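You operate a simulated robot arm through the tools that you are given. There is no shell and no other tool.

Carry out the task below with a simulated two-armed robot. There is one attempt and no reset: what you move stays moved.

JOB
Pack the core sample that the order board names and latch the case.
Fine: latch and lid open, sample into the sample cell, foam filler into the packing cell, lid shut, latch over. Set down upright: foam filler.
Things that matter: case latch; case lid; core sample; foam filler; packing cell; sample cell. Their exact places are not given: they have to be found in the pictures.

It is judged by the outcome, as a careful person would: the job done as asked, and still so three seconds after it is handed in. It fails if anything else is knocked over, pushed out of place, dropped, spilled or broken. A push-on lid holds only when it is set on centred and level and pressed home; a screw cap is set on level and turned clockwise until tight.

ROBOT AND FRAMES
Two 7-joint arms with two-finger parallel grippers on one trunk, on a base that moves. Base frame: it is fixed to the floor where the robot stands at the start and does not move with it; the origin is under the middle of the robot, x ahead of it, y to its left, z up. Units: mm, rad, N and s.
The left shoulder is at the start at [50, 209, 1196], the right one opposite. With the tool pointing down near the work surface each hand reaches from about 300 to 920 mm from the robot's upright axis, wherever it stands, measured 20 degrees to its own side. Places, roughly: case latch [3000, 2000, 1000]; case lid [3000, 2100, 1000]; core sample [3500, 2250, 1000]; foam filler [3250, 2250, 1000]; packing cell [3000, 2100, 900]; sample cell [2900, 2000, 900]. Payload 4.4 kg a hand.
The tool frame of a hand sits at the grasp point between the pads (the TCP): z along the fingers, y along the line on which they close. The tips reach 23 mm beyond it. The gripper opens to 94 mm. The fingers are 38 mm wide and 10 mm thick; the gripper's body (54 by 96 mm) begins 39 mm behind the TCP.
Orientation is told as [roll, pitch, yaw] about the base's x, y, z axes, in that order, counted from this pose: with the fingers straight down and closing along the base's y, the tool's x points along the base's -x, its y along +y and its z along -z.

CONTROLS
- The arms move only by the tool send_rows. It takes "left_targets", "right_targets" or both (then of equal length, played together; a hand with none holds still); each is a list of rows, each a list of 7 numbers: the turn, a rotation vector about the tool's x, y, z in rad, then the shift along the tool's x, y, z in mm, then the closure, from 0 (fully open) to 1 (shut). In form: [[rx, ry, rz, x, y, z, fingers], ...]. A call has 1 to 20 rows; each row shifts and turns the commanded pose from where the row before left it, along the tool's axes as they then stand. A row lasts 0.2 s, in which the tool goes at most 50 mm and 0.15 rad; a call with a longer step from one row to the next is refused whole, and so is a gripper value outside its range. A pose out of reach is approached as far as the arm can. The call stops where the force on the tool passes 50 N (or 10 N more than at its start, if that is more) or the arm is blocked; 0.2 s more then pass. Each finger travels about 108 mm/s and halts on what it meets, pressing with about 24 N; the grip force reading is that of the motor and also rises with nothing between the fingers. The clock runs only during rows and for 0.2 s after the last one: add rows that do not move to give the fingers time. It gives the time, the measured TCP pose, the force on the tool (base axes), the opening and the grip force at its end, in the units of the frame above (readings bear some noise), with the torque about the TCP (base axes, N m) and any sound that the robot's microphone picked up.
- Cameras (640 x 400 px; columns grow to the right, rows downward): "scene" is now at [150.1, -2.6, 1372.8]; the picture's right is [0.07, -1.00, 0.00], its down [-0.52, -0.03, -0.85] and it looks along [0.85, 0.06, -0.52] (base axes); focal length 293 px, centre (320, 200). "left" rides on the left gripper at [86, -16, -74] in its tool frame; the picture's right is [0.18, 0.98, 0.00], its down [-0.58, 0.11, -0.81] and it looks along [-0.79, 0.15, 0.59] (tool axes); focal length 243 px, centre (320, 200). "right" rides on the right gripper at [86, 16, -75] in its tool frame; the picture's right is [-0.18, 0.98, 0.00], its down [-0.58, -0.11, -0.81] and it looks along [-0.79, -0.15, 0.59] (tool axes); focal length 243 px, centre (320, 200).
- snapshot(camera): a new picture of that camera. No time passes.
- slide_trunk(by): slides the trunk up (or, below 0, down) by that many mm; the arms and the scene camera ride with it, the base frame stays. It gives what a move gives, with no picture.
- roll_base(legs): drives the robot by 1 to 6 legs, each [ahead, left, turn to the left] in mm, mm and rad, along the robot's own axes; the way and the turn of a leg run together, so that a leg with both is an arc; at most 1500 mm and 3.142 rad a leg. The arms and the cameras ride along, it lands a little off, and it stops where it bumps. It gives what a move gives.
- turn_head(pan, tilt): turns the head with the scene camera to pan (to the left, within 1.396 rad either way) and tilt (down, from -0.506 to 1.204), counted from straight ahead of the robot. It gives what a move gives.
- pixel_to_xyz(camera, pixels): for up to 12 pixels [column, row] of the newest picture of that camera ("zoom" is the newest enlarged one), the place [x, y, z] in the base frame of the surface seen there, good to about 3 mm, but the place of the scene camera against the robot may be out by one fixed shift of up to 12 mm in any direction. No time passes.
- inspect(camera, box): a new picture of the part [left, top, right, bottom] of that camera's present view, enlarged. No time passes.
- close_job(): hands the job in; it is judged then, once.

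Unless the task says otherwise, let go and move clear before handing in.

The tools are called after "Request:" by a JSON object that holds its "name" and its "arguments". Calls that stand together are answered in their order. send_rows: Moves the arms, as the interface text tells. Its arguments: {"type":"object","properties":{"left_targets":{"type":"array","items":{"type":"array","items":{"type":"number"}}},"right_targets":{"type":"array","items":{"type":"array","items":{"type":"number"}}}},"required":[]} The other tools are called the same way: slide_trunk (by) moves the trunk up or down; roll_base (legs) drives the base; turn_head (pan, tilt) turns the head that bears the scene camera; snapshot (camera) takes a picture; pixel_to_xyz (camera, pixels) gives the place of the surface under pixels of a picture; inspect (camera, box) takes an enlarged picture of a part of a camera's view; close_job () hands the job in.

At the start:

```text
time: 0.0
left_position: [548.8, 215.7, 1213.1]
left_tool_rot: [-0.001, 0.0, 0.001]
left_wrist_force: [-1.1, -0.5, 0.6]
left_moment: [0.01, 0.0, -0.02]
left_gripper_width: 93.9
left_finger_force: 0.0
right_position: [593.6, -318.2, 1176.7]
right_tool_rot: [0.001, -0.003, 0.0]
right_wrist_force: [-0.6, -1.1, 0.1]
right_moment: [0.0, 0.01, -0.02]
right_gripper_width: 94.3
right_finger_force: 0.1
trunk travel left (down, up): [-275.0, 288.0]
robot x, y, heading: [2.5, -5.1, -0.002]
head pan, tilt (commanded): [0.066, 0.55]
```

scene: 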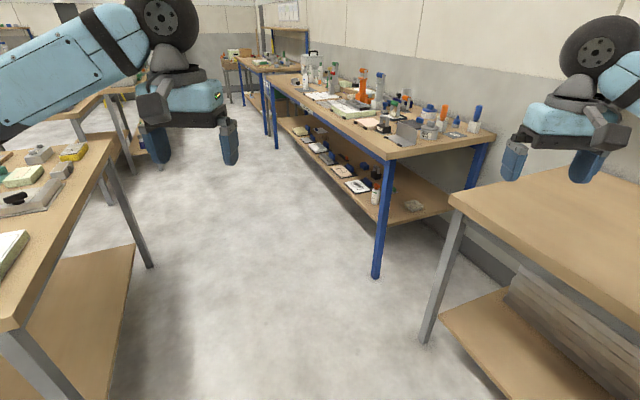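
right: 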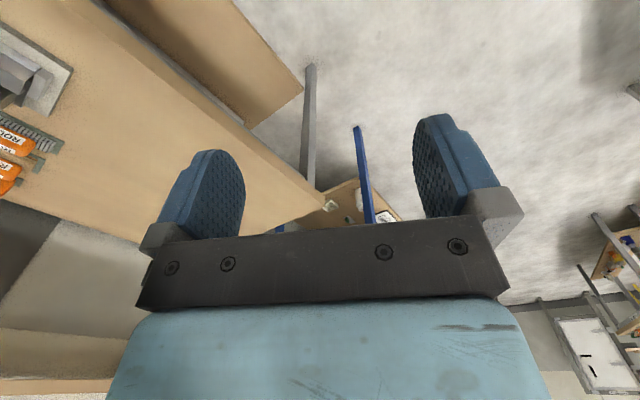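
left: 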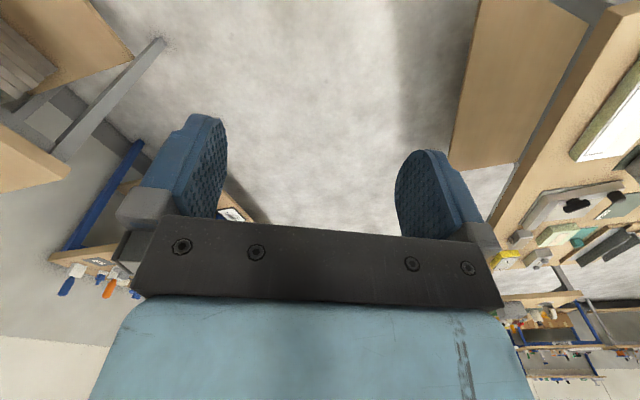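

The scene picture shows benches on both sides and an aisle ahead; the work area (about x 3000, y 2000) lies ahead-left. I will turn the head left to look that way first.

Request:
{"name": "turn_head", "arguments": {"pan": 0.6, "tilt": 0.35}}

Request:
{"name": "snapshot", "arguments": {"camera": "scene"}}

```text
time: 1.0
left_position: [549.1, 215.1, 1212.1]
left_tool_rot: [-0.001, -0.001, -0.001]
left_wrist_force: [0.0, -0.5, -0.1]
left_moment: [0.01, -0.01, 0.01]
left_gripper_width: 94.1
left_finger_force: 0.0
right_position: [593.3, -317.6, 1177.3]
right_tool_rot: [0.001, 0.001, 0.0]
right_wrist_force: [-0.1, 0.5, 0.4]
right_moment: [0.01, -0.01, -0.02]
right_gripper_width: 94.1
right_finger_force: 0.1
trunk travel left (down, up): [-275.0, 288.0]
robot x, y, heading: [-1.3, 2.3, -0.002]
head pan, tilt (commanded): [0.6, 0.351]
```

```text
taken
```

scene: 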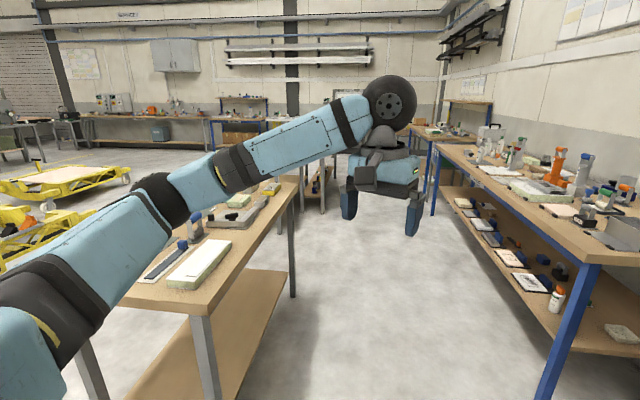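

The left arm crosses the view; a bench on the left starts around pixel (200,300) and continues beyond. I will measure the layout with points on benches and floor.

Request:
{"name": "pixel_to_xyz", "arguments": {"camera": "scene", "pixels": [[205, 310], [295, 185], [200, 265], [240, 215], [265, 190], [305, 200], [580, 260], [440, 150], [450, 130], [320, 240], [225, 130], [240, 200]]}}

Request:
{"name": "turn_head", "arguments": {"pan": 0.35, "tilt": 0.3}}

Request:
{"name": "snapshot", "arguments": {"camera": "scene"}}

```text
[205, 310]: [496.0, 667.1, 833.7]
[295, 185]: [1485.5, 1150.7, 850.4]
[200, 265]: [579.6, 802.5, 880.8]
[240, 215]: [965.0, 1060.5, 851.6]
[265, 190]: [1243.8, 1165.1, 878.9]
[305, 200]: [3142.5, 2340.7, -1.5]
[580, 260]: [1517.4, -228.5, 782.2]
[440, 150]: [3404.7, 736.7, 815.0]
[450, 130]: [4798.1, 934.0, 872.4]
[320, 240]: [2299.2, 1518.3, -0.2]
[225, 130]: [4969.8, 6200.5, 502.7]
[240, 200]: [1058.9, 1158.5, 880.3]
```

```text
time: 1.7
left_position: [548.5, 215.6, 1211.8]
left_tool_rot: [0.0, -0.001, 0.002]
left_wrist_force: [-0.5, -0.9, 0.4]
left_moment: [0.03, 0.02, 0.02]
left_gripper_width: 93.8
left_finger_force: 0.0
right_position: [594.7, -318.1, 1178.0]
right_tool_rot: [-0.001, 0.0, 0.001]
right_wrist_force: [-0.3, -0.7, 0.7]
right_moment: [0.02, -0.01, -0.02]
right_gripper_width: 94.1
right_finger_force: 0.1
trunk travel left (down, up): [-275.0, 288.0]
robot x, y, heading: [-1.2, 0.2, -0.002]
head pan, tilt (commanded): [0.351, 0.3]
```

```text
taken
```

scene: 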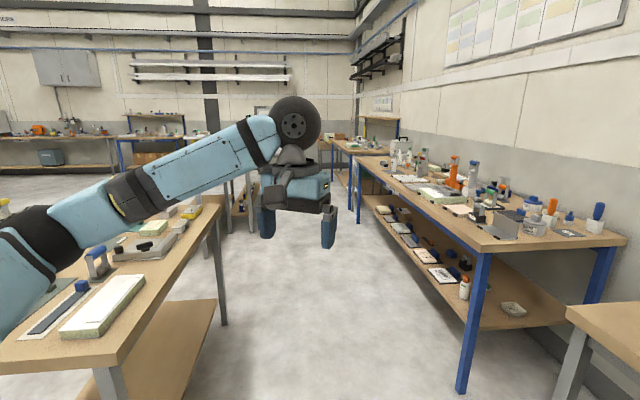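

The benches run at about 0.46 rad to the base axes (left bench edge from (496,667) to (1486,1151)), so the aisle is clear along that heading. I will turn to 0.46 rad, move to the aisle's middle and advance, then look again.

Request:
{"name": "roll_base", "arguments": {"legs": [[0, -150, 0.46], [1200, -80, 0]]}}

Request:
{"name": "turn_head", "arguments": {"pan": 0.5, "tilt": 0.3}}

Request:
{"name": "snapshot", "arguments": {"camera": "scene"}}

```text
time: 9.4
left_position: [1524.1, 784.2, 1212.4]
left_tool_rot: [0.0, 0.0, 0.489]
left_wrist_force: [0.0, 0.5, 0.4]
left_moment: [0.01, 0.02, -0.01]
left_gripper_width: 94.1
left_finger_force: 0.0
right_position: [1812.3, 333.8, 1178.7]
right_tool_rot: [0.001, 0.001, 0.488]
right_wrist_force: [0.8, 0.7, 1.0]
right_moment: [0.01, -0.03, -0.01]
right_gripper_width: 94.0
right_finger_force: 0.1
trunk travel left (down, up): [-275.0, 288.0]
robot x, y, heading: [1139.7, 335.3, 0.493]
head pan, tilt (commanded): [0.351, 0.3]
```

```text
time: 10.1
left_position: [1523.6, 783.3, 1212.8]
left_tool_rot: [0.001, 0.001, 0.488]
left_wrist_force: [-0.1, 0.1, 0.5]
left_moment: [-0.01, -0.01, 0.02]
left_gripper_width: 94.1
left_finger_force: 0.0
right_position: [1812.7, 333.2, 1178.7]
right_tool_rot: [0.001, 0.0, 0.489]
right_wrist_force: [-0.4, 0.6, -0.6]
right_moment: [0.03, -0.05, -0.02]
right_gripper_width: 93.7
right_finger_force: 0.0
trunk travel left (down, up): [-275.0, 288.0]
robot x, y, heading: [1141.2, 331.3, 0.493]
head pan, tilt (commanded): [0.499, 0.3]
```

```text
taken
```

scene: 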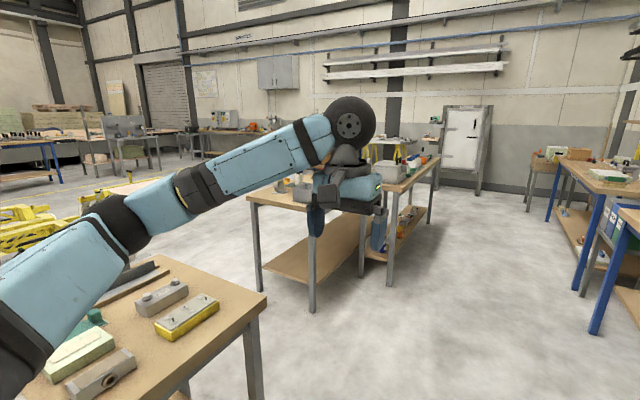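

A second bench now appears behind the left hand, around pixels (250–440, 150–300). I will measure its corners.

Request:
{"name": "pixel_to_xyz", "arguments": {"camera": "scene", "pixels": [[252, 197], [392, 190], [438, 160], [300, 205], [265, 293], [264, 290], [312, 300], [430, 165], [410, 165], [550, 170], [600, 185], [310, 190]]}}

Request:
{"name": "inspect", "arguments": {"camera": "scene", "box": [240, 100, 480, 250]}}

```text
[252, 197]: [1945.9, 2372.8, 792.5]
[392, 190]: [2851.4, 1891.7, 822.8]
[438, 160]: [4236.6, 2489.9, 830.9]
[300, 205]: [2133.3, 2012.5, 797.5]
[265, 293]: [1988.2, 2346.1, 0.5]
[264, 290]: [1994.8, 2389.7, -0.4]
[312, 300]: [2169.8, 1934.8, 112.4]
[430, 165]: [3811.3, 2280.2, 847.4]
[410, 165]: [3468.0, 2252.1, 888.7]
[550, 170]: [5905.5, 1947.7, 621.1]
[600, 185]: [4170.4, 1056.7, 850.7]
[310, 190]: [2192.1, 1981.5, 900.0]
```

```text
2.67 times, centred on (360, 175) of scene
```

zoom: 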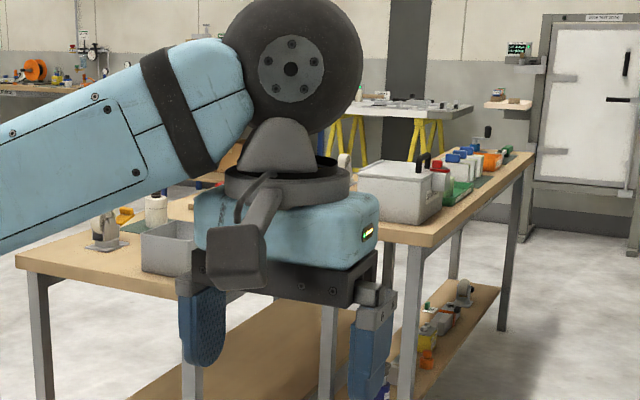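

The case stands on a third bench whose front edge runs from about (2851,1892) to (4237,2490); the grey case is at zoom (400,190). The aisle ahead is clear, so I will drive 1300 mm on and look again.

Request:
{"name": "roll_base", "arguments": {"legs": [[1400, -40, 0]]}}

Request:
{"name": "turn_head", "arguments": {"pan": 0.9, "tilt": 0.4}}

Request:
{"name": "snapshot", "arguments": {"camera": "scene"}}

```text
time: 17.1
left_position: [2781.1, 1420.5, 1212.1]
left_tool_rot: [0.0, -0.001, 0.499]
left_wrist_force: [0.0, 0.0, -0.3]
left_moment: [0.01, 0.01, 0.0]
left_gripper_width: 94.1
left_finger_force: 0.1
right_position: [3076.5, 973.8, 1178.3]
right_tool_rot: [0.0, -0.001, 0.5]
right_wrist_force: [-0.1, -0.9, 0.1]
right_moment: [-0.01, 0.02, -0.04]
right_gripper_width: 94.2
right_finger_force: 0.1
trunk travel left (down, up): [-275.0, 288.0]
robot x, y, heading: [2400.0, 968.8, 0.5]
head pan, tilt (commanded): [0.499, 0.3]
```

```text
time: 18.0
left_position: [2781.8, 1421.1, 1212.6]
left_tool_rot: [0.001, 0.0, 0.499]
left_wrist_force: [-0.3, -0.6, 0.0]
left_moment: [-0.02, 0.0, -0.01]
left_gripper_width: 94.1
left_finger_force: 0.0
right_position: [3076.7, 973.5, 1178.0]
right_tool_rot: [-0.002, 0.0, 0.498]
right_wrist_force: [0.0, -0.5, -0.7]
right_moment: [0.0, 0.0, -0.03]
right_gripper_width: 94.1
right_finger_force: 0.0
trunk travel left (down, up): [-275.0, 288.0]
robot x, y, heading: [2402.3, 969.9, 0.497]
head pan, tilt (commanded): [0.901, 0.4]
```

```text
taken
```

scene: 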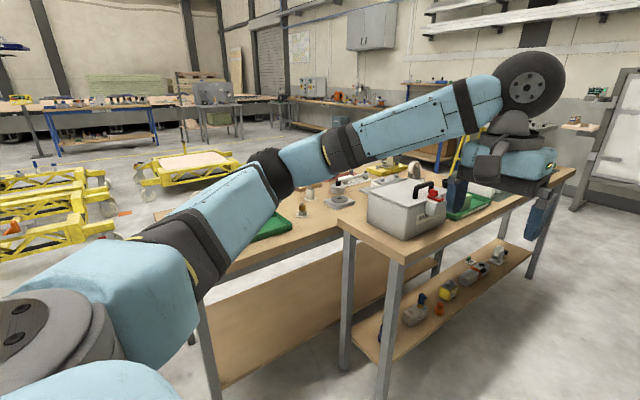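

The case (white-grey box with black handle on the lid) is at pixels (370–445, 180–240). I will measure it and the bench's edges.

Request:
{"name": "pixel_to_xyz", "arguments": {"camera": "scene", "pixels": [[402, 262], [343, 222], [400, 240], [370, 205], [440, 225], [390, 185], [425, 190], [400, 195], [575, 170], [340, 200], [330, 245], [405, 205]]}}

Request:
{"name": "inspect", "arguments": {"camera": "scene", "box": [320, 130, 580, 290]}}

```text
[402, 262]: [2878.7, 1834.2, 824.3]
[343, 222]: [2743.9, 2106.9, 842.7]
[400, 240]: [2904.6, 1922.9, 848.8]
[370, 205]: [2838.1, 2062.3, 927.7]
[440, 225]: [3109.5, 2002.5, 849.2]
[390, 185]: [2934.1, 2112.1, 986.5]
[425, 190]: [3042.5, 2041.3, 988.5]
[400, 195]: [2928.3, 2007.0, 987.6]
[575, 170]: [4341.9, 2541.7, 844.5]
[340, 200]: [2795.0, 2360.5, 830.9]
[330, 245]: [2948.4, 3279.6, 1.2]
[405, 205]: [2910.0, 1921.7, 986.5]
```

```text
2.46 times, centred on (450, 210) of scene
```

zoom: 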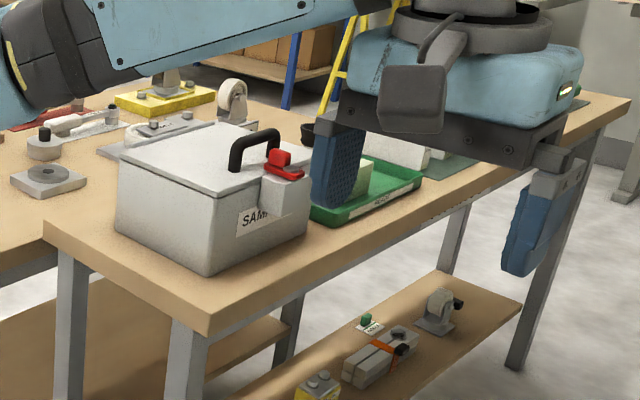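

The case spans roughly (2838..3110, 1922..2112), top at z 987, with a red latch lever on its aisle-facing side (zoom (285,165)) and a black handle on the lid; the bench top is at z 845. I will drive along the aisle and turn to face this bench from about 600 mm off.

Request:
{"name": "roll_base", "arguments": {"legs": [[1200, -60, 0], [0, 0, 1.525]]}}

Request:
{"name": "turn_head", "arguments": {"pan": 0.0, "tilt": 0.6}}

Request:
{"name": "snapshot", "arguments": {"camera": "scene"}}

```text
time: 27.8
left_position: [3048.7, 1886.4, 1212.8]
left_tool_rot: [0.0, 0.001, 2.01]
left_wrist_force: [0.8, 0.5, 0.0]
left_moment: [-0.01, 0.0, 0.03]
left_gripper_width: 93.6
left_finger_force: 0.0
right_position: [3513.5, 2153.0, 1178.8]
right_tool_rot: [0.0, 0.002, 2.01]
right_wrist_force: [0.0, -0.3, -0.3]
right_moment: [0.0, 0.0, -0.02]
right_gripper_width: 94.1
right_finger_force: 0.0
trunk travel left (down, up): [-275.0, 288.0]
robot x, y, heading: [3478.6, 1476.0, 2.012]
head pan, tilt (commanded): [0.901, 0.4]
```

```text
time: 29.0
left_position: [3049.0, 1885.3, 1213.5]
left_tool_rot: [0.0, 0.001, 2.01]
left_wrist_force: [-0.7, 0.9, 0.4]
left_moment: [0.0, 0.03, 0.02]
left_gripper_width: 94.0
left_finger_force: 0.1
right_position: [3513.4, 2154.7, 1178.3]
right_tool_rot: [-0.001, 0.0, 2.011]
right_wrist_force: [0.4, 0.5, 0.7]
right_moment: [-0.03, 0.01, -0.01]
right_gripper_width: 94.0
right_finger_force: 0.0
trunk travel left (down, up): [-275.0, 288.0]
robot x, y, heading: [3479.4, 1480.8, 2.012]
head pan, tilt (commanded): [0.0, 0.6]
```

```text
taken
```

scene: 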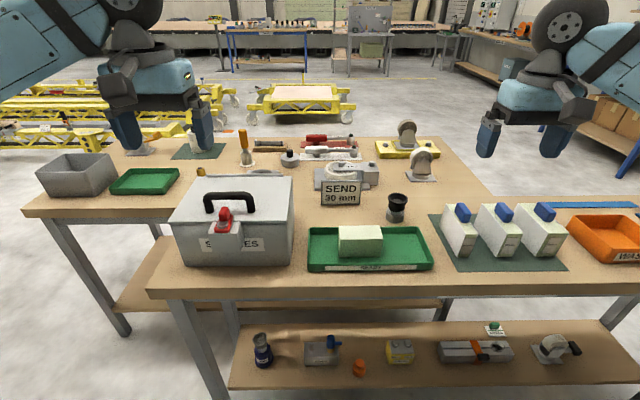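

The view is clear: case with red latch at (225,220), board "SEND 30 mm" at (341,193), a foam block in a green tray at (361,241), and three core samples with blue ends at (460,230), (497,230), (542,230). I will zoom in on the details.

Request:
{"name": "inspect", "arguments": {"camera": "scene", "box": [420, 180, 600, 292]}}

Request:
{"name": "inspect", "arguments": {"camera": "scene", "box": [300, 170, 460, 280]}}

Request:
{"name": "inspect", "arguments": {"camera": "scene", "box": [150, 160, 320, 276]}}

```text
3.56 times, centred on (510, 236) of scene
```

zoom: 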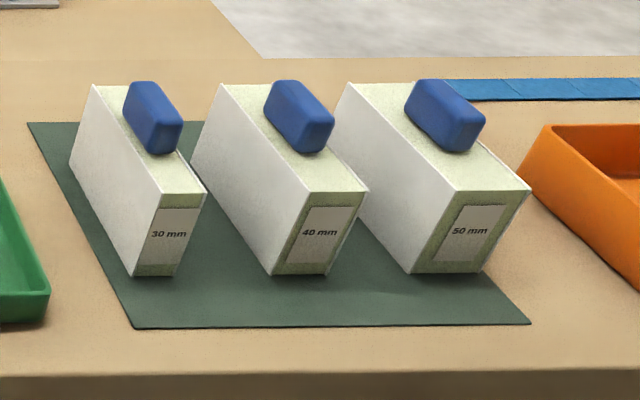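

```text
3.64 times, centred on (380, 225) of scene
```

zoom: 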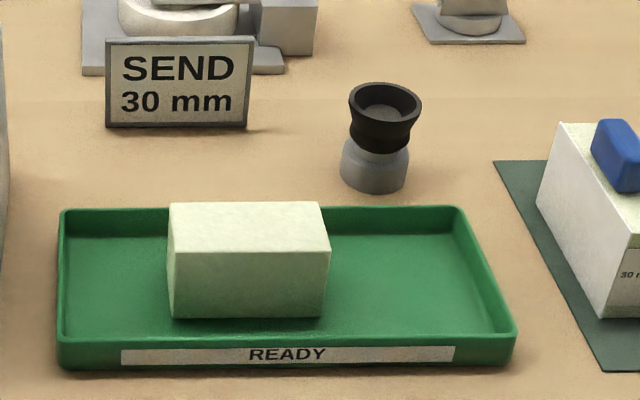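

```text
3.45 times, centred on (235, 218) of scene
```

zoom: 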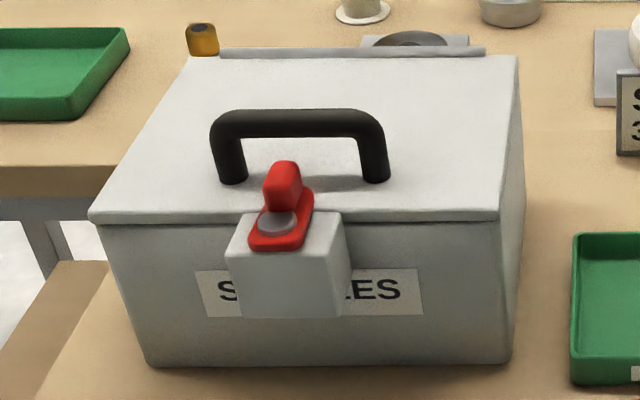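

The order board says 30 mm, and the 30 mm sample is the leftmost of the three (label at zoom (168,234)). The latch is a red lever on a pivot block pointing over the lid, the lid hinges at the back. I will measure the case in this zoom.

Request:
{"name": "pixel_to_xyz", "arguments": {"camera": "zoom", "pixels": [[92, 216], [498, 216], [516, 58], [190, 60], [283, 172], [277, 222], [260, 243], [300, 207], [230, 130], [300, 118], [370, 130], [350, 53]]}}

Request:
{"name": "pixel_to_xyz", "arguments": {"camera": "zoom", "pixels": [[240, 250], [335, 245], [245, 310], [335, 310], [150, 362], [505, 358], [232, 182], [376, 180], [286, 195], [320, 205], [298, 238], [266, 210]]}}

```text
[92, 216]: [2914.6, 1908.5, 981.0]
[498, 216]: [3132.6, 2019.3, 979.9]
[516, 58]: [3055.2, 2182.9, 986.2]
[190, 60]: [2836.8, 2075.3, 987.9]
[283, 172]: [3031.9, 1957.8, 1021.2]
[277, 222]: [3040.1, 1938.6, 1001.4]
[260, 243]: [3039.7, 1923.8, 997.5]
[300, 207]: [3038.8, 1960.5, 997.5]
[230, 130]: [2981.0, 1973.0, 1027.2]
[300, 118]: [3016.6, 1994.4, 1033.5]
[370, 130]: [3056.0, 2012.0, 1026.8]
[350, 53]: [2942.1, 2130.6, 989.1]
```

```text
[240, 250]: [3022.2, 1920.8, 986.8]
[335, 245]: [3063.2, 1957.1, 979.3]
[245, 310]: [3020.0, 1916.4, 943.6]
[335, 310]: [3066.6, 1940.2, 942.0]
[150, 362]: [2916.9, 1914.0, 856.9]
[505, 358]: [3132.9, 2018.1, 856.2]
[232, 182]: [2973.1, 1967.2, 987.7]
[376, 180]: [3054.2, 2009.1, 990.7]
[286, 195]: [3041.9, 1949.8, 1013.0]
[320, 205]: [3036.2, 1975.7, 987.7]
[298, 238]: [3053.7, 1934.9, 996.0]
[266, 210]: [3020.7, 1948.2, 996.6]
```

The lid's front edge runs (2915,1908)→(3133,2019) at z≈981–988, and the latch pivot is near (3040,1938,1001). I will look at it with the left wrist camera, which is right in front of it.

Request:
{"name": "snapshot", "arguments": {"camera": "left"}}

Request:
{"name": "snapshot", "arguments": {"camera": "right"}}

```text
taken
```

left: 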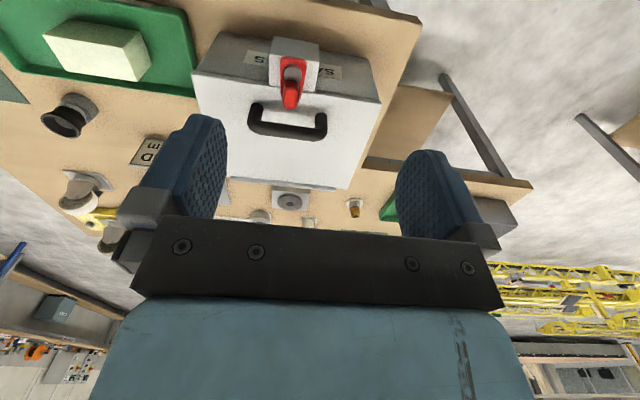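

```text
taken
```

right: 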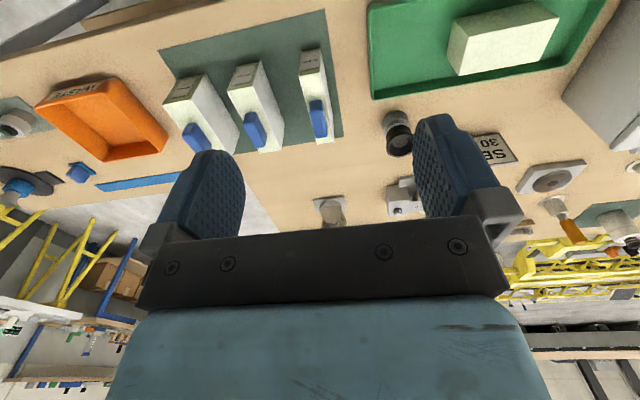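

The left wrist camera sees the case from above (upside down), with the red latch at (290,85). I will zoom there and measure with this camera, which has no fixed shift.

Request:
{"name": "inspect", "arguments": {"camera": "left", "box": [240, 30, 340, 130]}}

Request:
{"name": "pixel_to_xyz", "arguments": {"camera": "zoom", "pixels": [[160, 60], [160, 100], [160, 200]]}}

```text
4.00 times, centred on (290, 80) of left
```

zoom: 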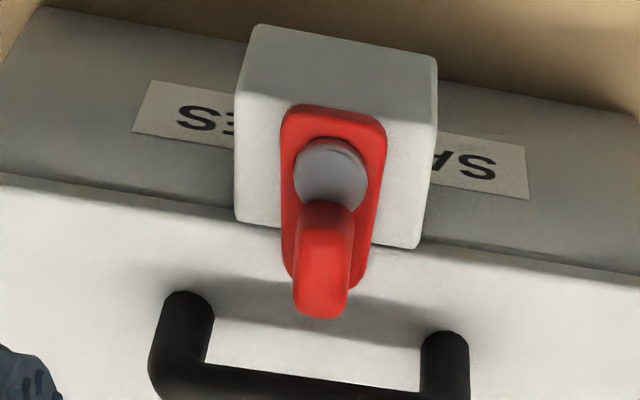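

```text
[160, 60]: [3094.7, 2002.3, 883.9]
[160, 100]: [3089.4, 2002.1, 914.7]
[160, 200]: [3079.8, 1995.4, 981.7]
```

The zoom shows the lever: grey pivot disc at (330,172), red plate from (335,115) to (325,280), and a raised red tab at (322,260). I will measure these.

Request:
{"name": "pixel_to_xyz", "arguments": {"camera": "zoom", "pixels": [[330, 165], [335, 118], [290, 270], [362, 270], [325, 225], [322, 290], [300, 260], [345, 260], [322, 308], [300, 125], [375, 130], [245, 110]]}}

Request:
{"name": "pixel_to_xyz", "arguments": {"camera": "zoom", "pixels": [[250, 215], [420, 240], [425, 130], [185, 300], [445, 340], [300, 372], [30, 185], [600, 275], [240, 210], [415, 250], [200, 360], [420, 375]]}}

```text
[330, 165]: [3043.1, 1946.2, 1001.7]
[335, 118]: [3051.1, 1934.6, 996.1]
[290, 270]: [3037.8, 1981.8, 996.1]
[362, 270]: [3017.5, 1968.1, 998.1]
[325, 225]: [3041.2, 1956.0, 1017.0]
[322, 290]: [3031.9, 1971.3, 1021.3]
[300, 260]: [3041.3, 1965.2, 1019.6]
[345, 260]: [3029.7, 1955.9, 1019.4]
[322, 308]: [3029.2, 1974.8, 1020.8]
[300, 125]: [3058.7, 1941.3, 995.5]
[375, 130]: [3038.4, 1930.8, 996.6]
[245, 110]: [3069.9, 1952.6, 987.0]
```

```text
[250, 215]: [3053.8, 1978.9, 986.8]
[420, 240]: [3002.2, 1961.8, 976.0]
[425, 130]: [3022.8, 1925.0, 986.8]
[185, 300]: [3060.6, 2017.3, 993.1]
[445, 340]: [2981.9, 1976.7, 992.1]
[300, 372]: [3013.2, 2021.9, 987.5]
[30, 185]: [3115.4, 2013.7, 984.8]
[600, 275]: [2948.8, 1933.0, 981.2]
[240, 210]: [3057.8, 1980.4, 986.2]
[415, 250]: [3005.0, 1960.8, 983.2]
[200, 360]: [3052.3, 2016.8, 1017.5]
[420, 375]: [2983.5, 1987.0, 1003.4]
```

The lever: pivot about (3042,1945), plate top z 996, raised tab about 15 mm wide (z 996–1021) centred near (3035,1966). Now I will measure the samples and foam with the right wrist camera.

Request:
{"name": "inspect", "arguments": {"camera": "right", "box": [240, 30, 400, 130]}}

Request:
{"name": "pixel_to_xyz", "arguments": {"camera": "right", "pixels": [[300, 50], [320, 48], [303, 85], [325, 85], [318, 118], [314, 104], [323, 103], [320, 135], [480, 45], [450, 20], [545, 12], [505, 40]]}}

```text
4.00 times, centred on (320, 80) of right
```

zoom: 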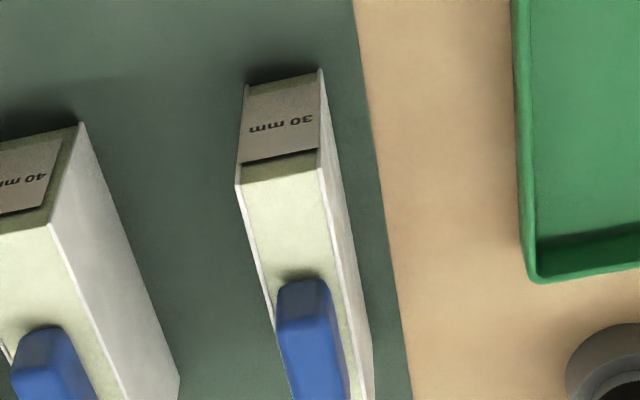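

```text
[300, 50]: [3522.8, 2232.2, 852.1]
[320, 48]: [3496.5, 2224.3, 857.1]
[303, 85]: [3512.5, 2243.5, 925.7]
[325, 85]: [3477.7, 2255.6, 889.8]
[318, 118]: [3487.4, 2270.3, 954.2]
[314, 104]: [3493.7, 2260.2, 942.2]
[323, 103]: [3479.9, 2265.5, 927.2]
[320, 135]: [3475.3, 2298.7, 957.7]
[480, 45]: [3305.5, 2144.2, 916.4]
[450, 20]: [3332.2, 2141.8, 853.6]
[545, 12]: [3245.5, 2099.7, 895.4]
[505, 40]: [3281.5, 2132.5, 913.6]
```

The 30 mm sample sits around (3490,2260) with its blue knob top at z≈957, and the foam block around (3290,2135) with its top at z≈915. Before moving nearer, I will look down to see the base and the bench front.

Request:
{"name": "turn_head", "arguments": {"pan": 0.0, "tilt": 1.2}}

Request:
{"name": "snapshot", "arguments": {"camera": "scene"}}

```text
time: 30.0
left_position: [3047.7, 1886.1, 1213.5]
left_tool_rot: [-0.001, 0.002, 2.009]
left_wrist_force: [0.1, 0.3, -0.2]
left_moment: [-0.04, 0.01, -0.01]
left_gripper_width: 93.9
left_finger_force: 0.1
right_position: [3513.5, 2153.3, 1177.1]
right_tool_rot: [-0.001, 0.0, 2.01]
right_wrist_force: [-0.2, 0.1, -0.1]
right_moment: [0.01, -0.01, 0.02]
right_gripper_width: 93.8
right_finger_force: 0.0
trunk travel left (down, up): [-275.0, 288.0]
robot x, y, heading: [3474.9, 1480.6, 2.008]
head pan, tilt (commanded): [0.0, 1.201]
```

```text
taken
```

scene: 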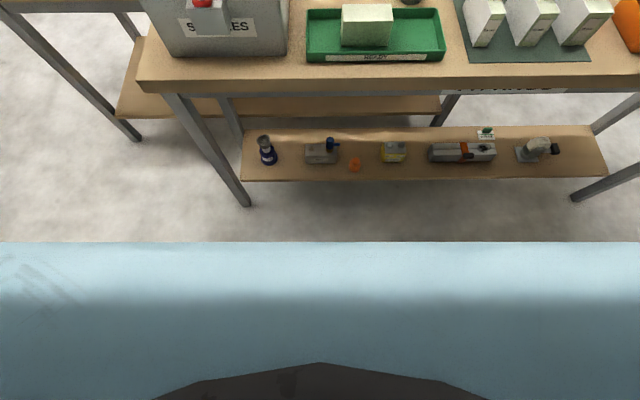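

Request:
{"name": "pixel_to_xyz", "arguments": {"camera": "scene", "pixels": [[320, 243], [100, 243], [540, 243], [320, 260], [320, 300], [320, 230], [320, 178], [250, 205], [575, 200], [320, 85], [630, 243], [10, 243]]}}

```text
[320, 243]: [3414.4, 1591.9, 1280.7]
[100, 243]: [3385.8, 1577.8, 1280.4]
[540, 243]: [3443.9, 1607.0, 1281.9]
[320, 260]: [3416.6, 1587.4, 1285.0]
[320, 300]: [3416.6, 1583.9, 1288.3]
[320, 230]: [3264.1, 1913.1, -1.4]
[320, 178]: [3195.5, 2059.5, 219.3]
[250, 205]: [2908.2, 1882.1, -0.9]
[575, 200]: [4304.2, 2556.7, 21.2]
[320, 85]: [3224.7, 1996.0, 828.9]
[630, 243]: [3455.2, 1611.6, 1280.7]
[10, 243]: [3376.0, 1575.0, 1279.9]
```

The base itself is not visible but the floor is seen free up to about 480 mm ahead, with bench legs beyond. I will move about 110 mm closer and 90 mm left, and look from there.

Request:
{"name": "roll_base", "arguments": {"legs": [[110, 90, 0.014]]}}

Request:
{"name": "turn_head", "arguments": {"pan": 0.0, "tilt": 0.75}}

Request:
{"name": "snapshot", "arguments": {"camera": "scene"}}

Request:
{"name": "snapshot", "arguments": {"camera": "left"}}

Request:
{"name": "snapshot", "arguments": {"camera": "right"}}

```text
time: 31.4
left_position: [2914.7, 1940.7, 1212.1]
left_tool_rot: [0.0, -0.001, 2.025]
left_wrist_force: [-0.1, -0.5, -0.2]
left_moment: [0.01, -0.01, 0.01]
left_gripper_width: 94.1
left_finger_force: 0.0
right_position: [3374.5, 2216.5, 1177.5]
right_tool_rot: [-0.001, -0.002, 2.023]
right_wrist_force: [-0.1, -0.3, 0.2]
right_moment: [-0.01, -0.01, -0.04]
right_gripper_width: 93.9
right_finger_force: 0.1
trunk travel left (down, up): [-275.0, 288.0]
robot x, y, heading: [3347.3, 1541.6, 2.021]
head pan, tilt (commanded): [0.0, 1.201]
```

```text
time: 32.3
left_position: [2914.3, 1941.0, 1213.0]
left_tool_rot: [-0.001, -0.001, 2.023]
left_wrist_force: [0.2, -0.2, 0.1]
left_moment: [0.03, 0.0, -0.01]
left_gripper_width: 93.9
left_finger_force: 0.0
right_position: [3374.4, 2214.6, 1178.7]
right_tool_rot: [0.001, -0.002, 2.025]
right_wrist_force: [-0.4, 0.0, 0.0]
right_moment: [-0.01, 0.0, -0.01]
right_gripper_width: 94.0
right_finger_force: 0.2
trunk travel left (down, up): [-275.0, 288.0]
robot x, y, heading: [3355.2, 1540.7, 2.024]
head pan, tilt (commanded): [0.0, 0.75]
```

```text
taken
```

scene: 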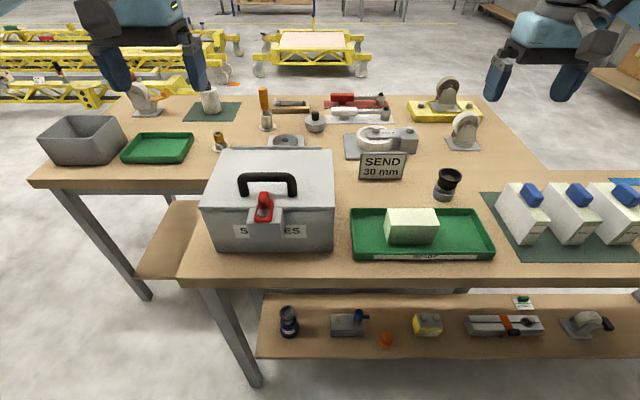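

```text
taken
```

left: 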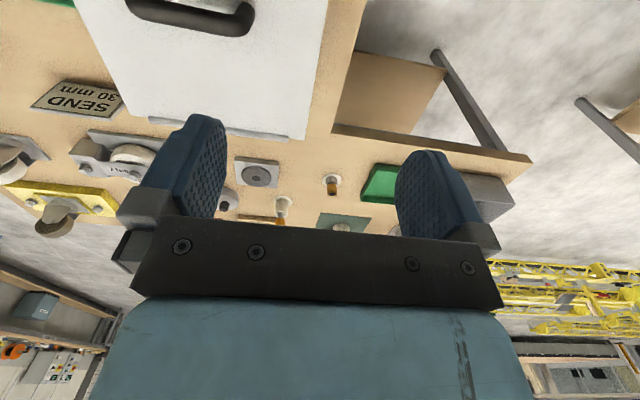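

```text
taken
```

right: 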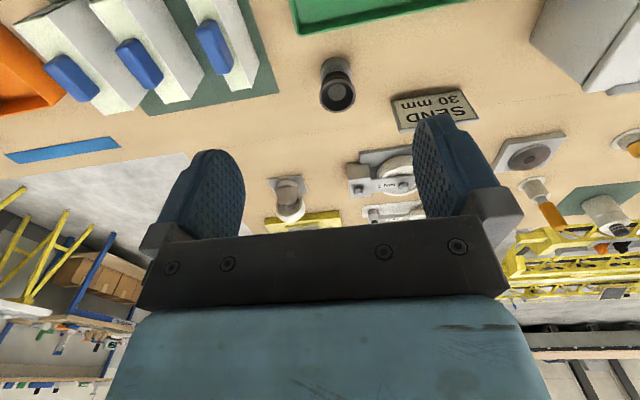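

The base landed at about (3350,1541), heading 2.024, square with the bench. The left hand is at (2914,1941); I will bring it over the latch tab (3034,1965) at a safe height and check with its camera.

Request:
{"name": "send_rows", "arguments": {"left_targets": [[0, 0, 0, 10.2, -39.2, 0, 0], [0, 0, 0, 10.2, -39.2, 0, 0], [0, 0, 0, 10.3, -39.2, 0, 0], [0, 0, 0, 0, 0, 35, 0], [0, 0, 0, 0, 0, 35, 0], [0, 0, 0, 0, 0, 30, 0], [0, 0, 0, 0, 0, 0, 0]]}}

Request:
{"name": "snapshot", "arguments": {"camera": "left"}}

```text
time: 33.9
left_position: [3034.0, 1963.3, 1111.2]
left_tool_rot: [-0.001, 0.0, 2.023]
left_wrist_force: [-0.3, -0.4, 0.1]
left_moment: [0.02, -0.03, -0.04]
left_gripper_width: 94.2
left_finger_force: 0.0
right_position: [3374.8, 2215.3, 1177.7]
right_tool_rot: [-0.001, -0.002, 2.023]
right_wrist_force: [0.3, -0.2, -0.3]
right_moment: [0.01, -0.03, 0.02]
right_gripper_width: 94.0
right_finger_force: 0.1
trunk travel left (down, up): [-275.0, 288.0]
robot x, y, heading: [3347.5, 1544.7, 2.026]
head pan, tilt (commanded): [0.0, 0.75]
```

```text
taken
```

left: 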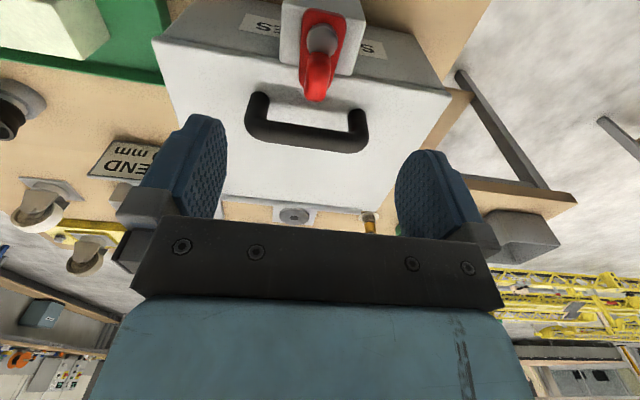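

The latch tab is at (317,75) in this view. I will zoom and measure it again from this closer distance.

Request:
{"name": "inspect", "arguments": {"camera": "left", "box": [240, 0, 400, 100]}}

Request:
{"name": "pixel_to_xyz", "arguments": {"camera": "left", "pixels": [[322, 37], [306, 62], [327, 64], [317, 58], [317, 80], [315, 98], [303, 88], [335, 85], [322, 13], [257, 100], [357, 118], [300, 133]]}}

```text
4.00 times, centred on (320, 50) of left
```

zoom: 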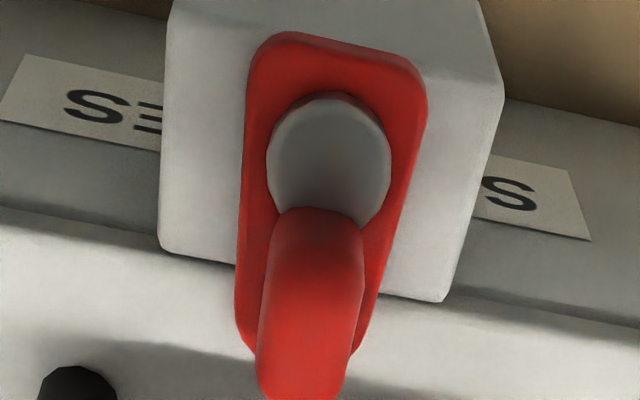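

```text
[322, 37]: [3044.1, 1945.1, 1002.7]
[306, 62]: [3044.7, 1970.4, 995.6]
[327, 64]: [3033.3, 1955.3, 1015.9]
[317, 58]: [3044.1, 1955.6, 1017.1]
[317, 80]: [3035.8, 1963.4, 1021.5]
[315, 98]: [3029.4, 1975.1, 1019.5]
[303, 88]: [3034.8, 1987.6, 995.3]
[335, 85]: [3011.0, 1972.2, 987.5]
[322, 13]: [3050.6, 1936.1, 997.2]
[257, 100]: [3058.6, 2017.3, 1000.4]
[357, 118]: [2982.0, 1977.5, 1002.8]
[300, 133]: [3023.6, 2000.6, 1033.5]
```

The tab's centre is about (3034.4,1965.0), matching the TCP within 2 mm. I will half-close the fingers, descend to z≈1027 so the tips straddle the tab above the pivot disc, and then grip.

Request:
{"name": "send_rows", "arguments": {"left_targets": [[0, 0, 0, 0, 0, 0, 0.6], [0, 0, 0, 0, 0, 0, 0.6], [0, 0, 0, 0, -1, 28, 0.6], [0, 0, 0, -1, 0, 28, 0.6], [0, 0, 0, 0, 0, 28, 0.6], [0, 0, 0, 0, 0, 0, 0.6]]}}

Request:
{"name": "snapshot", "arguments": {"camera": "left"}}

```text
time: 35.3
left_position: [3035.3, 1966.1, 1027.6]
left_tool_rot: [0.001, -0.001, 2.025]
left_wrist_force: [-0.5, -1.1, -0.5]
left_moment: [-0.02, 0.01, 0.02]
left_gripper_width: 37.7
left_finger_force: 0.0
right_position: [3375.3, 2215.8, 1179.0]
right_tool_rot: [0.001, -0.002, 2.024]
right_wrist_force: [-0.1, -0.2, 0.4]
right_moment: [-0.01, 0.0, 0.01]
right_gripper_width: 94.2
right_finger_force: 0.1
trunk travel left (down, up): [-275.0, 288.0]
robot x, y, heading: [3349.1, 1540.5, 2.022]
head pan, tilt (commanded): [0.0, 0.75]
```

```text
taken
```

left: 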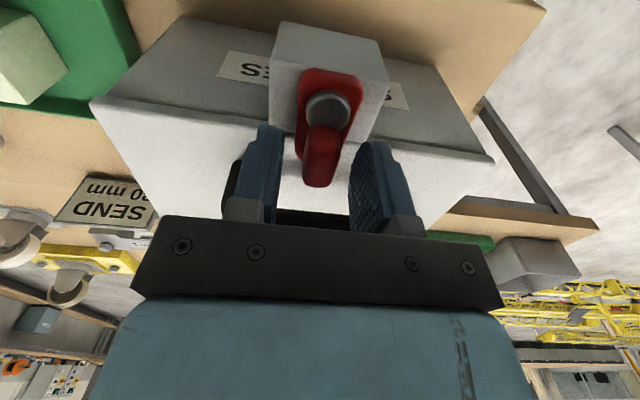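

The fingers straddle the tab with about 37 mm opening, centred within about 1 mm. I will close the grip on it.

Request:
{"name": "send_rows", "arguments": {"left_targets": [[0, 0, 0, 0, 0, 0, 1], [0, 0, 0, 0, 0, 0, 1], [0, 0, 0, 0, 0, 0, 1]]}}

Request:
{"name": "snapshot", "arguments": {"camera": "left"}}

```text
time: 36.1
left_position: [3034.3, 1965.1, 1027.6]
left_tool_rot: [-0.001, 0.0, 2.024]
left_wrist_force: [-0.2, -2.2, -3.3]
left_moment: [0.35, 0.22, -0.05]
left_gripper_width: 17.1
left_finger_force: 45.1
right_position: [3374.8, 2215.9, 1177.6]
right_tool_rot: [-0.001, 0.0, 2.024]
right_wrist_force: [-0.3, -0.5, 0.5]
right_moment: [0.02, 0.04, -0.02]
right_gripper_width: 94.0
right_finger_force: 0.1
trunk travel left (down, up): [-275.0, 288.0]
robot x, y, heading: [3351.0, 1541.4, 2.024]
head pan, tilt (commanded): [0.0, 0.75]
```

```text
taken
```

left: 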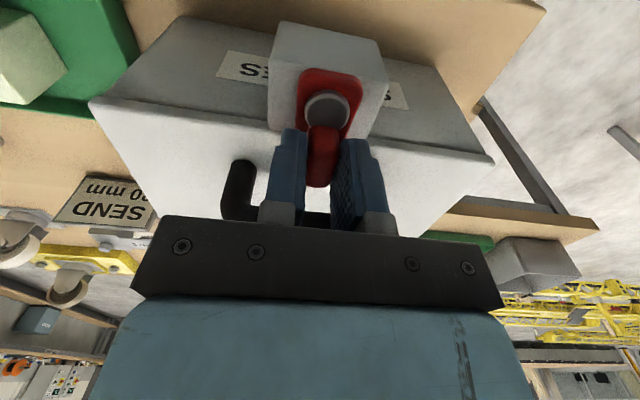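

The tab is held (17 mm, grip 45 N reading) and the pivot lies 21 mm toward the robot. I will turn the lever a little to the right (clockwise from above) as a test.

Request:
{"name": "send_rows", "arguments": {"left_targets": [[0, 0, 0.08, 0.07, -1.68, 0, 1], [0, 0, 0.08, 0.07, -1.68, 0, 1], [0, 0, 0.08, 0.07, -1.68, 0, 1], [0, 0, 0, 0, 0, 0, 1]]}}

Request:
{"name": "snapshot", "arguments": {"camera": "left"}}

```text
time: 37.1
left_position: [3035.3, 1965.6, 1027.3]
left_tool_rot: [-0.002, -0.003, 1.786]
left_wrist_force: [-27.5, -16.1, 5.1]
left_moment: [-0.9, 0.49, 1.5]
left_gripper_width: 22.2
left_finger_force: 46.0
right_position: [3370.9, 2213.0, 1180.1]
right_tool_rot: [-0.005, -0.002, 2.028]
right_wrist_force: [-0.2, -0.4, 0.2]
right_moment: [-0.02, 0.02, 0.0]
right_gripper_width: 94.0
right_finger_force: 0.1
trunk travel left (down, up): [-275.0, 288.0]
robot x, y, heading: [3349.0, 1540.8, 2.026]
head pan, tilt (commanded): [0.0, 0.75]
```

```text
taken
```

left: 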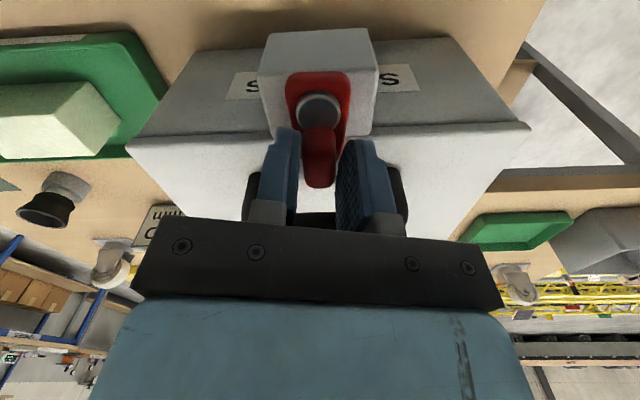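

The lever did not turn: the fingers spread to 22 mm and 32 N pushes back to the left, so this direction is stopped. I will go back to the straight pose and test the other way.

Request:
{"name": "send_rows", "arguments": {"left_targets": [[0, 0, -0.08, 0.07, 1.68, 0, 1], [0, 0, -0.08, 0.07, 1.68, 0, 1], [0, 0, -0.08, 0.07, 1.68, 0, 1], [0, 0, 0, 0, 0, 0, 1]]}}

Request:
{"name": "send_rows", "arguments": {"left_targets": [[0, 0, -0.08, 0.07, 1.68, 0, 1], [0, 0, -0.08, 0.07, 1.68, 0, 1], [0, 0, -0.08, 0.07, 1.68, 0, 1], [0, 0, 0, 0, 0, 0, 1]]}}

Request:
{"name": "snapshot", "arguments": {"camera": "left"}}

```text
time: 38.1
left_position: [3033.7, 1967.6, 1028.7]
left_tool_rot: [-0.004, 0.0, 2.024]
left_wrist_force: [-11.3, 4.9, 4.8]
left_moment: [0.66, 0.36, -0.15]
left_gripper_width: 16.7
left_finger_force: 44.3
right_position: [3373.5, 2216.2, 1177.5]
right_tool_rot: [0.0, 0.001, 2.025]
right_wrist_force: [-0.1, 0.3, 0.0]
right_moment: [-0.03, 0.03, -0.01]
right_gripper_width: 94.1
right_finger_force: 0.0
trunk travel left (down, up): [-275.0, 288.0]
robot x, y, heading: [3350.8, 1546.3, 2.026]
head pan, tilt (commanded): [0.0, 0.75]
```

```text
time: 39.1
left_position: [3029.6, 1963.9, 1027.7]
left_tool_rot: [0.001, 0.001, 2.266]
left_wrist_force: [-6.7, 16.4, 7.4]
left_moment: [0.83, 0.56, -0.01]
left_gripper_width: 16.7
left_finger_force: 45.4
right_position: [3374.8, 2216.6, 1177.3]
right_tool_rot: [0.001, 0.003, 2.025]
right_wrist_force: [-0.6, -0.4, -0.1]
right_moment: [0.04, 0.0, 0.04]
right_gripper_width: 94.2
right_finger_force: 0.0
trunk travel left (down, up): [-275.0, 288.0]
robot x, y, heading: [3348.5, 1541.9, 2.026]
head pan, tilt (commanded): [0.0, 0.75]
```

```text
taken
```

left: 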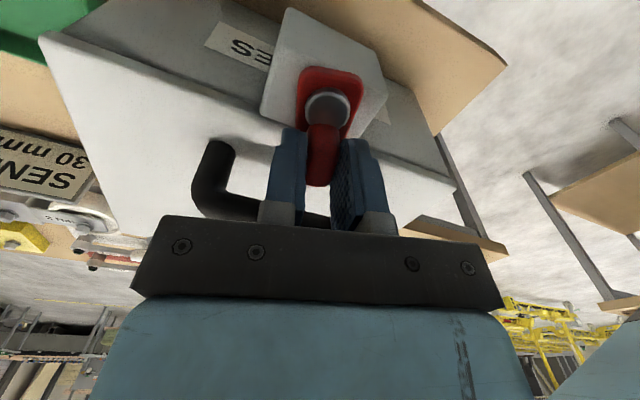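

Now the lever turns with the hand (yaw 2.266, grip still 16.7 mm), so left (counter-clockwise) is the opening way. I will carry on along the arc, easing slightly outward.

Request:
{"name": "send_rows", "arguments": {"left_targets": [[0, 0, -0.12, -0.9, 2.63, 0, 1], [0, 0, -0.12, 0.16, 2.63, 0, 1], [0, 0, -0.12, 0.16, 2.63, 0, 1], [0, 0, -0.12, 0.16, 2.63, 0, 1], [0, 0, -0.12, 0.16, 2.63, 0, 1], [0, 0, 0, 0, 0, 0, 1]]}}

Request:
{"name": "snapshot", "arguments": {"camera": "left"}}

```text
time: 40.5
left_position: [3023.3, 1954.5, 1028.3]
left_tool_rot: [0.0, -0.002, 2.865]
left_wrist_force: [12.8, 21.7, -2.1]
left_moment: [0.38, -0.96, 0.54]
left_gripper_width: 16.6
left_finger_force: 44.9
right_position: [3376.4, 2216.6, 1177.0]
right_tool_rot: [0.001, 0.001, 2.024]
right_wrist_force: [-0.2, -0.2, -0.8]
right_moment: [0.02, 0.01, -0.02]
right_gripper_width: 94.0
right_finger_force: 0.1
trunk travel left (down, up): [-275.0, 288.0]
robot x, y, heading: [3346.8, 1539.3, 2.024]
head pan, tilt (commanded): [0.0, 0.75]
```

```text
taken
```

left: 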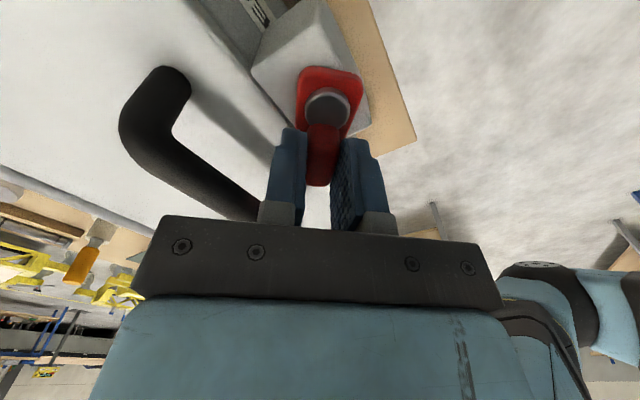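

The lever has turned about 0.84 rad with the grip intact. I will continue to about 1.55 rad.

Request:
{"name": "send_rows", "arguments": {"left_targets": [[0, 0, -0.12, 0.16, 2.63, 0, 1], [0, 0, -0.12, 0.16, 2.63, 0, 1], [0, 0, -0.12, 0.16, 2.63, 0, 1], [0, 0, -0.12, 0.16, 2.63, 0, 1], [0, 0, -0.12, 0.16, 2.63, 0, 1], [0, 0, -0.12, 0.16, 2.63, 0, 1], [0, 0, 0, 0, 0, 0, 1]]}}

Request:
{"name": "snapshot", "arguments": {"camera": "left"}}

Request:
{"name": "inspect", "arguments": {"camera": "scene", "box": [190, 130, 350, 260]}}

```text
time: 41.9
left_position: [3023.4, 1944.5, 1027.2]
left_tool_rot: [-0.004, 0.001, -2.714]
left_wrist_force: [-0.9, 26.9, -9.1]
left_moment: [0.21, 0.28, -1.23]
left_gripper_width: 22.7
left_finger_force: 44.9
right_position: [3374.6, 2218.7, 1176.0]
right_tool_rot: [0.001, 0.001, 2.025]
right_wrist_force: [0.8, -1.0, 0.2]
right_moment: [-0.01, 0.03, -0.03]
right_gripper_width: 93.9
right_finger_force: 0.1
trunk travel left (down, up): [-275.0, 288.0]
robot x, y, heading: [3346.8, 1539.5, 2.022]
head pan, tilt (commanded): [0.0, 0.75]
stopped in row 7 (left hand): the force on the tool passed its limit at 52 N (the readings are from after the stop); the commanded pose is now the measured one
```

```text
taken
```

left: 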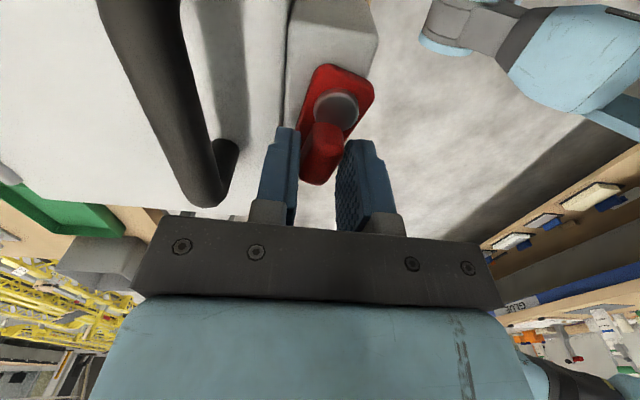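

```text
3.08 times, centred on (270, 195) of scene
```

zoom: 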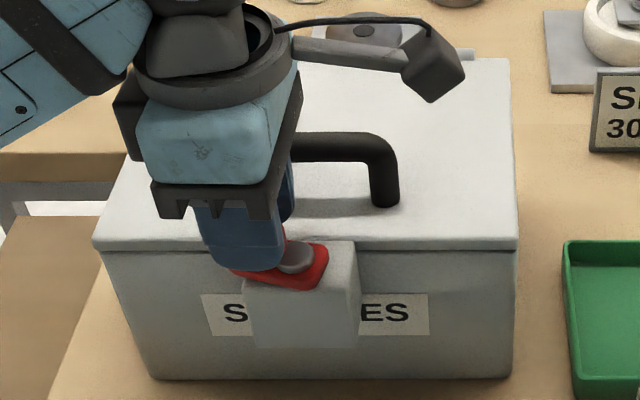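

The lever seems to have reached its end stop (the tool turned past it, fingers spread to 22.7 mm and the force passed 50 N). I will open the fingers, rise straight up and look at the latch.

Request:
{"name": "send_rows", "arguments": {"left_targets": [[0, 0, 0, 0, 0, 0, 0.6], [0, 0, 0, 0, 0, 0, 0.55], [0, 0, 0, 0, 0, -30, 0.55], [0, 0, 0, 0, 0, -40, 0.55], [0, 0, 0, 0, 0, -40, 0.55], [0, 0, 0, 0, 0, 0, 0.55]]}}

Request:
{"name": "inspect", "arguments": {"camera": "scene", "box": [190, 130, 350, 260]}}

Request:
{"name": "snapshot", "arguments": {"camera": "left"}}

```text
time: 43.3
left_position: [3022.1, 1939.5, 1139.9]
left_tool_rot: [-0.004, 0.0, -2.711]
left_wrist_force: [-0.9, 0.3, 0.0]
left_moment: [0.02, -0.06, 0.02]
left_gripper_width: 42.2
left_finger_force: 0.0
right_position: [3374.6, 2215.7, 1177.0]
right_tool_rot: [0.0, 0.0, 2.026]
right_wrist_force: [-0.5, 0.2, 0.4]
right_moment: [0.01, 0.01, 0.02]
right_gripper_width: 94.0
right_finger_force: 0.1
trunk travel left (down, up): [-275.0, 288.0]
robot x, y, heading: [3342.9, 1542.3, 2.025]
head pan, tilt (commanded): [0.0, 0.75]
```

```text
3.08 times, centred on (270, 195) of scene
```

zoom: 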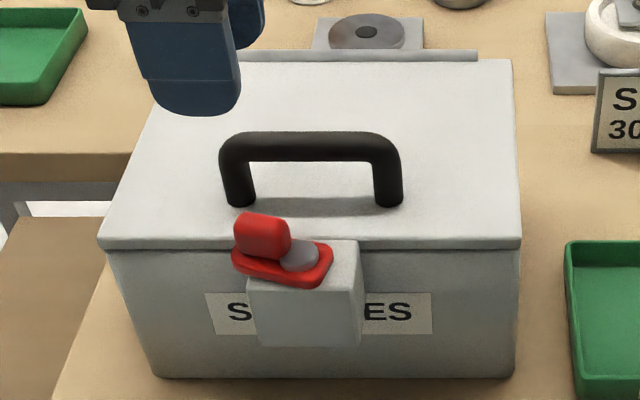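

```text
taken
```

left: 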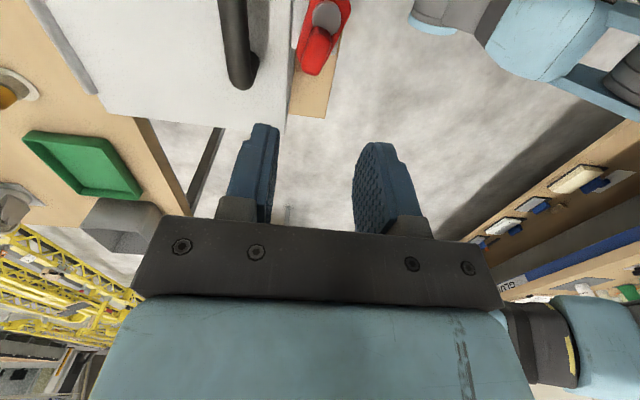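

The lever now points left and slightly back (zoom (235,255)→(325,270)). I will measure whether it clears the lid's edge.

Request:
{"name": "inspect", "arguments": {"camera": "left", "box": [240, 0, 400, 100]}}

Request:
{"name": "pixel_to_xyz", "arguments": {"camera": "left", "pixels": [[325, 13], [300, 65], [316, 73], [303, 5], [347, 5], [318, 30], [313, 65], [298, 40], [289, 50], [286, 100], [292, 20], [300, 50]]}}

```text
4.00 times, centred on (320, 50) of left
```

zoom: 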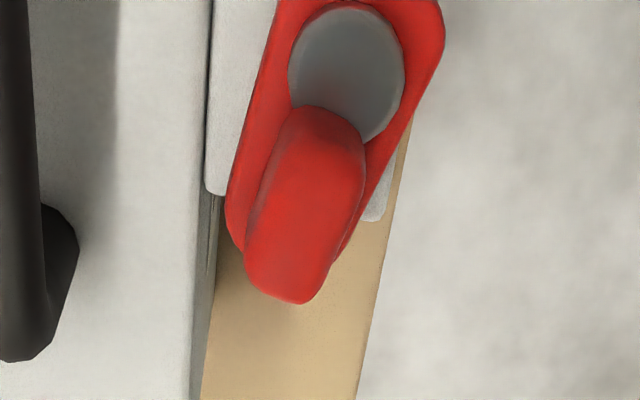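

```text
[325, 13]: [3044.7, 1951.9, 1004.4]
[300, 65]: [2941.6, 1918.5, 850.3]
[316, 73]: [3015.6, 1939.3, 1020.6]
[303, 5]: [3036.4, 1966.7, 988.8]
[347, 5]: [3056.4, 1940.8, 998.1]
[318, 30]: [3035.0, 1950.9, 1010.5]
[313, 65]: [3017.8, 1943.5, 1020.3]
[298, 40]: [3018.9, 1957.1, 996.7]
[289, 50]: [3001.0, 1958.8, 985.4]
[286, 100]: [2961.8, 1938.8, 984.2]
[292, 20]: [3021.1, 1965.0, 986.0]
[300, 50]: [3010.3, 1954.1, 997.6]
```

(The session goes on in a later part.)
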